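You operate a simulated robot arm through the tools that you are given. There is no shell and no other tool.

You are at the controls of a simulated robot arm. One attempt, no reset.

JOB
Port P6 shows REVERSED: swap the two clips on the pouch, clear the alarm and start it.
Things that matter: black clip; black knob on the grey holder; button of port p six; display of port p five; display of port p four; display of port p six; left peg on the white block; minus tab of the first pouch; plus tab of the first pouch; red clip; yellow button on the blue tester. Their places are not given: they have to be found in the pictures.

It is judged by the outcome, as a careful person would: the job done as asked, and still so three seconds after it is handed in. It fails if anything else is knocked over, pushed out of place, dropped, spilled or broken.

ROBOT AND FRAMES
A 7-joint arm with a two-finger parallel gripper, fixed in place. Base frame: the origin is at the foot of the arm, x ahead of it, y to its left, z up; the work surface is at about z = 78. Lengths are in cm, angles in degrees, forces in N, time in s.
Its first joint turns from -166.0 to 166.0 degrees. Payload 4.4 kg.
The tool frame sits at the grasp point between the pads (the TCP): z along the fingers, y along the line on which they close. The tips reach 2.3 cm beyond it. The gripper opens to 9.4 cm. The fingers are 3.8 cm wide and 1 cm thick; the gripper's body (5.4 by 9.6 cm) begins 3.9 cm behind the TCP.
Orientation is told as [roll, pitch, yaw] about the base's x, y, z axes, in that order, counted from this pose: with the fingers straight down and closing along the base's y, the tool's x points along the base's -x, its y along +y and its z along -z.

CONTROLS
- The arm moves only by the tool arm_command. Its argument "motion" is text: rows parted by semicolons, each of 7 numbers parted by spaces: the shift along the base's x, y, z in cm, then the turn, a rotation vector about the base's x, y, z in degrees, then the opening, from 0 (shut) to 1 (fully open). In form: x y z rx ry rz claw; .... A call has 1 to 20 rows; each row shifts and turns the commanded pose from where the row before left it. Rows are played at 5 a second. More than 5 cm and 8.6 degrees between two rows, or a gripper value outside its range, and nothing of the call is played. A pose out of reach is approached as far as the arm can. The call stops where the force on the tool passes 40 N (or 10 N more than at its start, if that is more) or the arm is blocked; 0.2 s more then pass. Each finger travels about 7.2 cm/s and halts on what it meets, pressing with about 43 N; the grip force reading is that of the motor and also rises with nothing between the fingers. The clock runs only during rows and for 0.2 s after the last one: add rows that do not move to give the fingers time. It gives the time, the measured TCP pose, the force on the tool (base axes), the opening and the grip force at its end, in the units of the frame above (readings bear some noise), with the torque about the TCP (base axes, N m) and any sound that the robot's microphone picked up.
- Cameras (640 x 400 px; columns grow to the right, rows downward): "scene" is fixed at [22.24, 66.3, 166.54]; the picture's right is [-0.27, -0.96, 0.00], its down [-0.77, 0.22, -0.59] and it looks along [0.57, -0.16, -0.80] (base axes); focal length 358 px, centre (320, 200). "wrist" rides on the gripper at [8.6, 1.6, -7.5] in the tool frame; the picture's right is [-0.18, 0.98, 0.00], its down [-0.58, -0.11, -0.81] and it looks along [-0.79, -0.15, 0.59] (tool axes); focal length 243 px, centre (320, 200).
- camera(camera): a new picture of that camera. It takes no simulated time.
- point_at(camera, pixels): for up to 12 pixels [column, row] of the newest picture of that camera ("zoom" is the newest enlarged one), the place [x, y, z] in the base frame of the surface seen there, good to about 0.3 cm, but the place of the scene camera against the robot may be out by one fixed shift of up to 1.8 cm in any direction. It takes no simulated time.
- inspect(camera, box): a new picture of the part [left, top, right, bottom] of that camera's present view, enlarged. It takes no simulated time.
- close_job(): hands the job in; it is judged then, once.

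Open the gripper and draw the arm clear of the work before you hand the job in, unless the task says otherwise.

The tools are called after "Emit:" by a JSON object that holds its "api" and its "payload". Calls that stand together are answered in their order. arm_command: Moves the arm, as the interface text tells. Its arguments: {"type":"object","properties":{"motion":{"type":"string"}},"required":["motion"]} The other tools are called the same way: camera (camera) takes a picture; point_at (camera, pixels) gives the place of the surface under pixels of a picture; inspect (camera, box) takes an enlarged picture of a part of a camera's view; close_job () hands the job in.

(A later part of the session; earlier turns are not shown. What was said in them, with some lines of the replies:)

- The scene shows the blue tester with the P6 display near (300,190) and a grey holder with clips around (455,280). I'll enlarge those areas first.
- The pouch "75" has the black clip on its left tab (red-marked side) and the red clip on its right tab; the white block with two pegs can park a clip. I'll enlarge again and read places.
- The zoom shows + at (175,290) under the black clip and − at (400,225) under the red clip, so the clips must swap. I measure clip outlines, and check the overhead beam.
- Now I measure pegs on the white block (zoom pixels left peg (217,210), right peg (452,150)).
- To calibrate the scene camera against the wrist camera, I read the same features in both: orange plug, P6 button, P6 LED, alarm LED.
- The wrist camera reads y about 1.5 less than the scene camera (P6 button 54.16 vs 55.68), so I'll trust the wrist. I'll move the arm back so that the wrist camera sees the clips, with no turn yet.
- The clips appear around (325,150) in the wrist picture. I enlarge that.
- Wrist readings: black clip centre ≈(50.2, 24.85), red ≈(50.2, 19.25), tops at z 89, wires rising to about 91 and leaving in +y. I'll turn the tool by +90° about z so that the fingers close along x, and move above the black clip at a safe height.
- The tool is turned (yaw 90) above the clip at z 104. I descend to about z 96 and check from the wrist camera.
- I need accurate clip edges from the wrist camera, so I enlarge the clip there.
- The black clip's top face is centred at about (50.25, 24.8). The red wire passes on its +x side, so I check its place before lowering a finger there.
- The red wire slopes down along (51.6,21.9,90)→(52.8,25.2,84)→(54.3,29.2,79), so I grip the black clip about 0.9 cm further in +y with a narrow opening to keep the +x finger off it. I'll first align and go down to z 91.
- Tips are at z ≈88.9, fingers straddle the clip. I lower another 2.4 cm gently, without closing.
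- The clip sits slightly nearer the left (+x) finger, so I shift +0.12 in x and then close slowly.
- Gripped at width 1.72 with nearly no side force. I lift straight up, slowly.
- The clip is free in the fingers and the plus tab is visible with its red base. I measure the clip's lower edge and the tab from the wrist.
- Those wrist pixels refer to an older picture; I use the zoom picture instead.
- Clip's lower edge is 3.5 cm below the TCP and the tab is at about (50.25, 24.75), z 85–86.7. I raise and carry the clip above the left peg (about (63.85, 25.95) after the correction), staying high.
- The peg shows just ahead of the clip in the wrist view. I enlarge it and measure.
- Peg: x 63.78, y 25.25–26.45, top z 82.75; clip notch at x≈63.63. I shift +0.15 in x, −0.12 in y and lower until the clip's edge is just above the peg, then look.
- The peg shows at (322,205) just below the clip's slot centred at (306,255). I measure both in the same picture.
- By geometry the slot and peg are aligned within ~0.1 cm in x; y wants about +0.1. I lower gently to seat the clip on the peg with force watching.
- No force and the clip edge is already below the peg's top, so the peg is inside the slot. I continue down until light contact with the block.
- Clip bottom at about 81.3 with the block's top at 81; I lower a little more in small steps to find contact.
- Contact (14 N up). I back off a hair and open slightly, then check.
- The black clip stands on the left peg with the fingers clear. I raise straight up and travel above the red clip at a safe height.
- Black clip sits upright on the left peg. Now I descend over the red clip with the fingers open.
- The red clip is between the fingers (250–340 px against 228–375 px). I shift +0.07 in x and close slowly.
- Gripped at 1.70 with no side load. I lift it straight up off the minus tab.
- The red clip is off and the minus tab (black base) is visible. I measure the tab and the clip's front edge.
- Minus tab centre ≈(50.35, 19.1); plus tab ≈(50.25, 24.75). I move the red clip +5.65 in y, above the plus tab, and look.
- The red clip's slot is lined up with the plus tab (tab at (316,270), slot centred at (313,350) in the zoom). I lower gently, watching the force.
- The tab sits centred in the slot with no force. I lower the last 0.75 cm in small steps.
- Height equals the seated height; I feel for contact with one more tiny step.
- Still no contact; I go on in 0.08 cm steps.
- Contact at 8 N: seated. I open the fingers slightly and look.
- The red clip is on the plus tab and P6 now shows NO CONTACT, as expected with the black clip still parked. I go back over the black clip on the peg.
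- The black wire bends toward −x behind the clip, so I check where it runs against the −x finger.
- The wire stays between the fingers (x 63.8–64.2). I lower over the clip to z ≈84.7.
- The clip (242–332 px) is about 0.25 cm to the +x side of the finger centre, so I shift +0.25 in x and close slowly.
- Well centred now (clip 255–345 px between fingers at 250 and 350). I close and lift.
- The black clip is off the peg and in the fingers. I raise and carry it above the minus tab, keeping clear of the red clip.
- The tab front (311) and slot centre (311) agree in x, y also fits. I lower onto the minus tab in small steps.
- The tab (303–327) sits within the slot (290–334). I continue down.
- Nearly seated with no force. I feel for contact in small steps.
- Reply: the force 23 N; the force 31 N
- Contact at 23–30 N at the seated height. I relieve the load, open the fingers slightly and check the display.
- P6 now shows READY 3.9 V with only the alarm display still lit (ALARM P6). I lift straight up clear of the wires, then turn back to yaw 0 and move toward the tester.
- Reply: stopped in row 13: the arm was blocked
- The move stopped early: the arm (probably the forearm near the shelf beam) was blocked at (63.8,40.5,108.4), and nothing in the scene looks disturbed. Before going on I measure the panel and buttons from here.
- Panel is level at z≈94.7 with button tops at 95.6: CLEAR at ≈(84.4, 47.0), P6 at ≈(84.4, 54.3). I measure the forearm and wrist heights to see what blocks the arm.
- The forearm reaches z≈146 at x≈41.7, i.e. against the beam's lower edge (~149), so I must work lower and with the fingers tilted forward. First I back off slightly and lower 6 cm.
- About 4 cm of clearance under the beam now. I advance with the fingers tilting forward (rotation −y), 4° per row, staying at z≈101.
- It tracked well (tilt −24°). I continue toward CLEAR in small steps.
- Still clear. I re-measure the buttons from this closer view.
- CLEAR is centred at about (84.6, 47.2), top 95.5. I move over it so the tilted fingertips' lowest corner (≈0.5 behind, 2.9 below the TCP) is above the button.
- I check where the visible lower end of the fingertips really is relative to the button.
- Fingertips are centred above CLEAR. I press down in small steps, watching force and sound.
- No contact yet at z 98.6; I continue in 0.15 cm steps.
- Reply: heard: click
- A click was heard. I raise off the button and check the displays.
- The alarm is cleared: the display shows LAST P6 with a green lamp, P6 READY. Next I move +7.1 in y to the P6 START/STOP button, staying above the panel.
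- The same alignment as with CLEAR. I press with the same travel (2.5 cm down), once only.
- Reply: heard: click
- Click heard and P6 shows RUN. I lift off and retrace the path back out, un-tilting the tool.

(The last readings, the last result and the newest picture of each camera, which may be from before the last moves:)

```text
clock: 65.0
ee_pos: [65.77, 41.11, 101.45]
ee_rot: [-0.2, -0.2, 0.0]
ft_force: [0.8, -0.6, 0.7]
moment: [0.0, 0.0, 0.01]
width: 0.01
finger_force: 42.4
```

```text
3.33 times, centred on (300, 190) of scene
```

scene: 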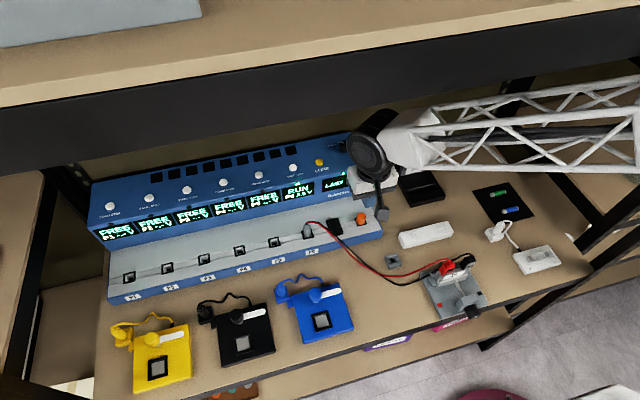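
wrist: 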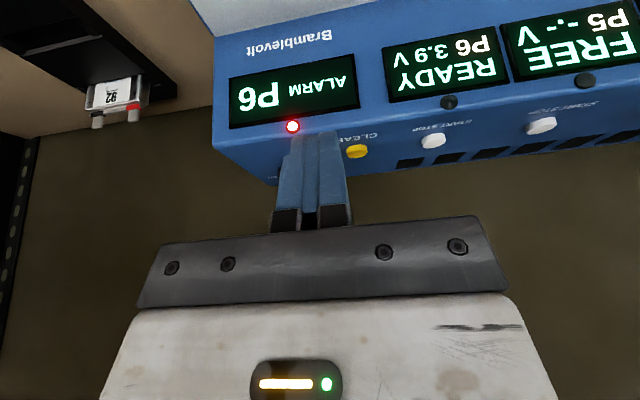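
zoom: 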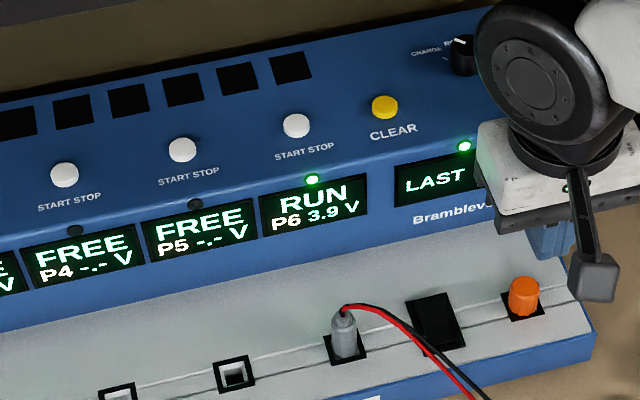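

P6 shows RUN 3.9 V with a green lamp. I draw the arm a bit away from the tester and open the gripper.

Emit:
{"api": "arm_command", "payload": {"motion": "-0.7 -1.8 0 0 0 0 0; -0.7 -1.8 0 0 0 0 0.2; -0.7 -1.8 0 0 0 0 0.4; -0.7 -1.8 0 0 0 0 0.6; -0.7 -1.8 0 0 0 0 0.8; 0 -1.5 0 0 0 0 0.8; 0 0 0 0 0 0 0.8; 0 0 0 0 0 0 0.8"}}

Emit:
{"api": "camera", "payload": {"camera": "scene"}}

Emit:
{"api": "inspect", "payload": {"camera": "scene", "box": [400, 210, 520, 320]}}

Emit:
{"api": "inspect", "payload": {"camera": "scene", "box": [240, 130, 400, 250]}}

```text
clock: 66.8
ee_pos: [62.32, 30.48, 101.56]
ee_rot: [0.1, -0.3, 0.0]
ft_force: [0.1, -1.2, -0.8]
moment: [-0.02, 0.0, -0.02]
width: 7.51
finger_force: 0.1
```

```text
taken
```

scene: 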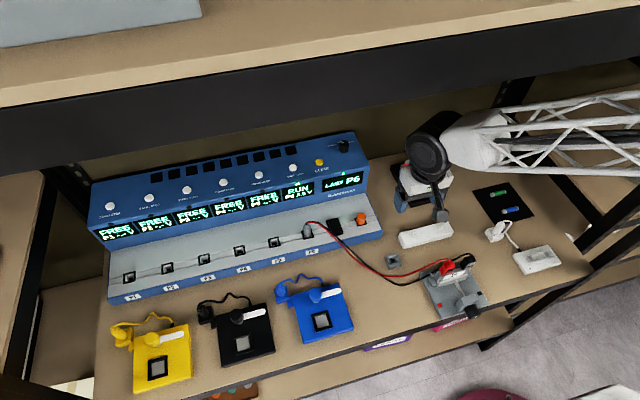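

```text
3.64 times, centred on (460, 265) of scene
```

zoom: 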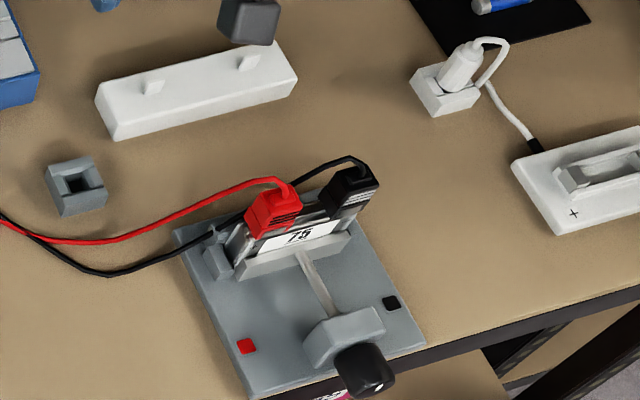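

```text
3.33 times, centred on (320, 190) of scene
```

zoom: 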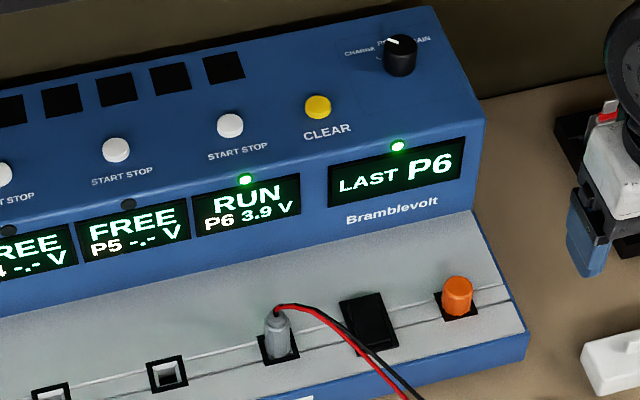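

The clips are swapped, with red on + and black on −. The alarm is cleared, P6 shows RUN 3.9 V, and everything else is in place. The gripper is open and the arm is clear, so I hand the job in.

Emit:
{"api": "close_job", "payload": {}}

```text
The job is handed in.
```

The job is done and handed in. The last pictures before hand-in show P6 on RUN at 3.9 V with its lamp green, and the alarm display reading LAST P6.

- **Clips:** the red clip is now on the plus tab and the black clip on the minus tab. I parked the black clip on the white block's left peg during the swap.
- **Alarm and start:** P6 went to READY at 3.9 V once both clips were seated. One press of CLEAR removed the alarm, and one press of the P6 button started it.
- **Shelf contact:** on the way to the tester the arm was stopped, most likely by its forearm touching the lower edge of the shelf beam. The pictures showed nothing moved. I then came in lower with the fingers tilted forward.

At hand-in the gripper was open and the arm was clear of the work. I saw nothing knocked over or out of place.
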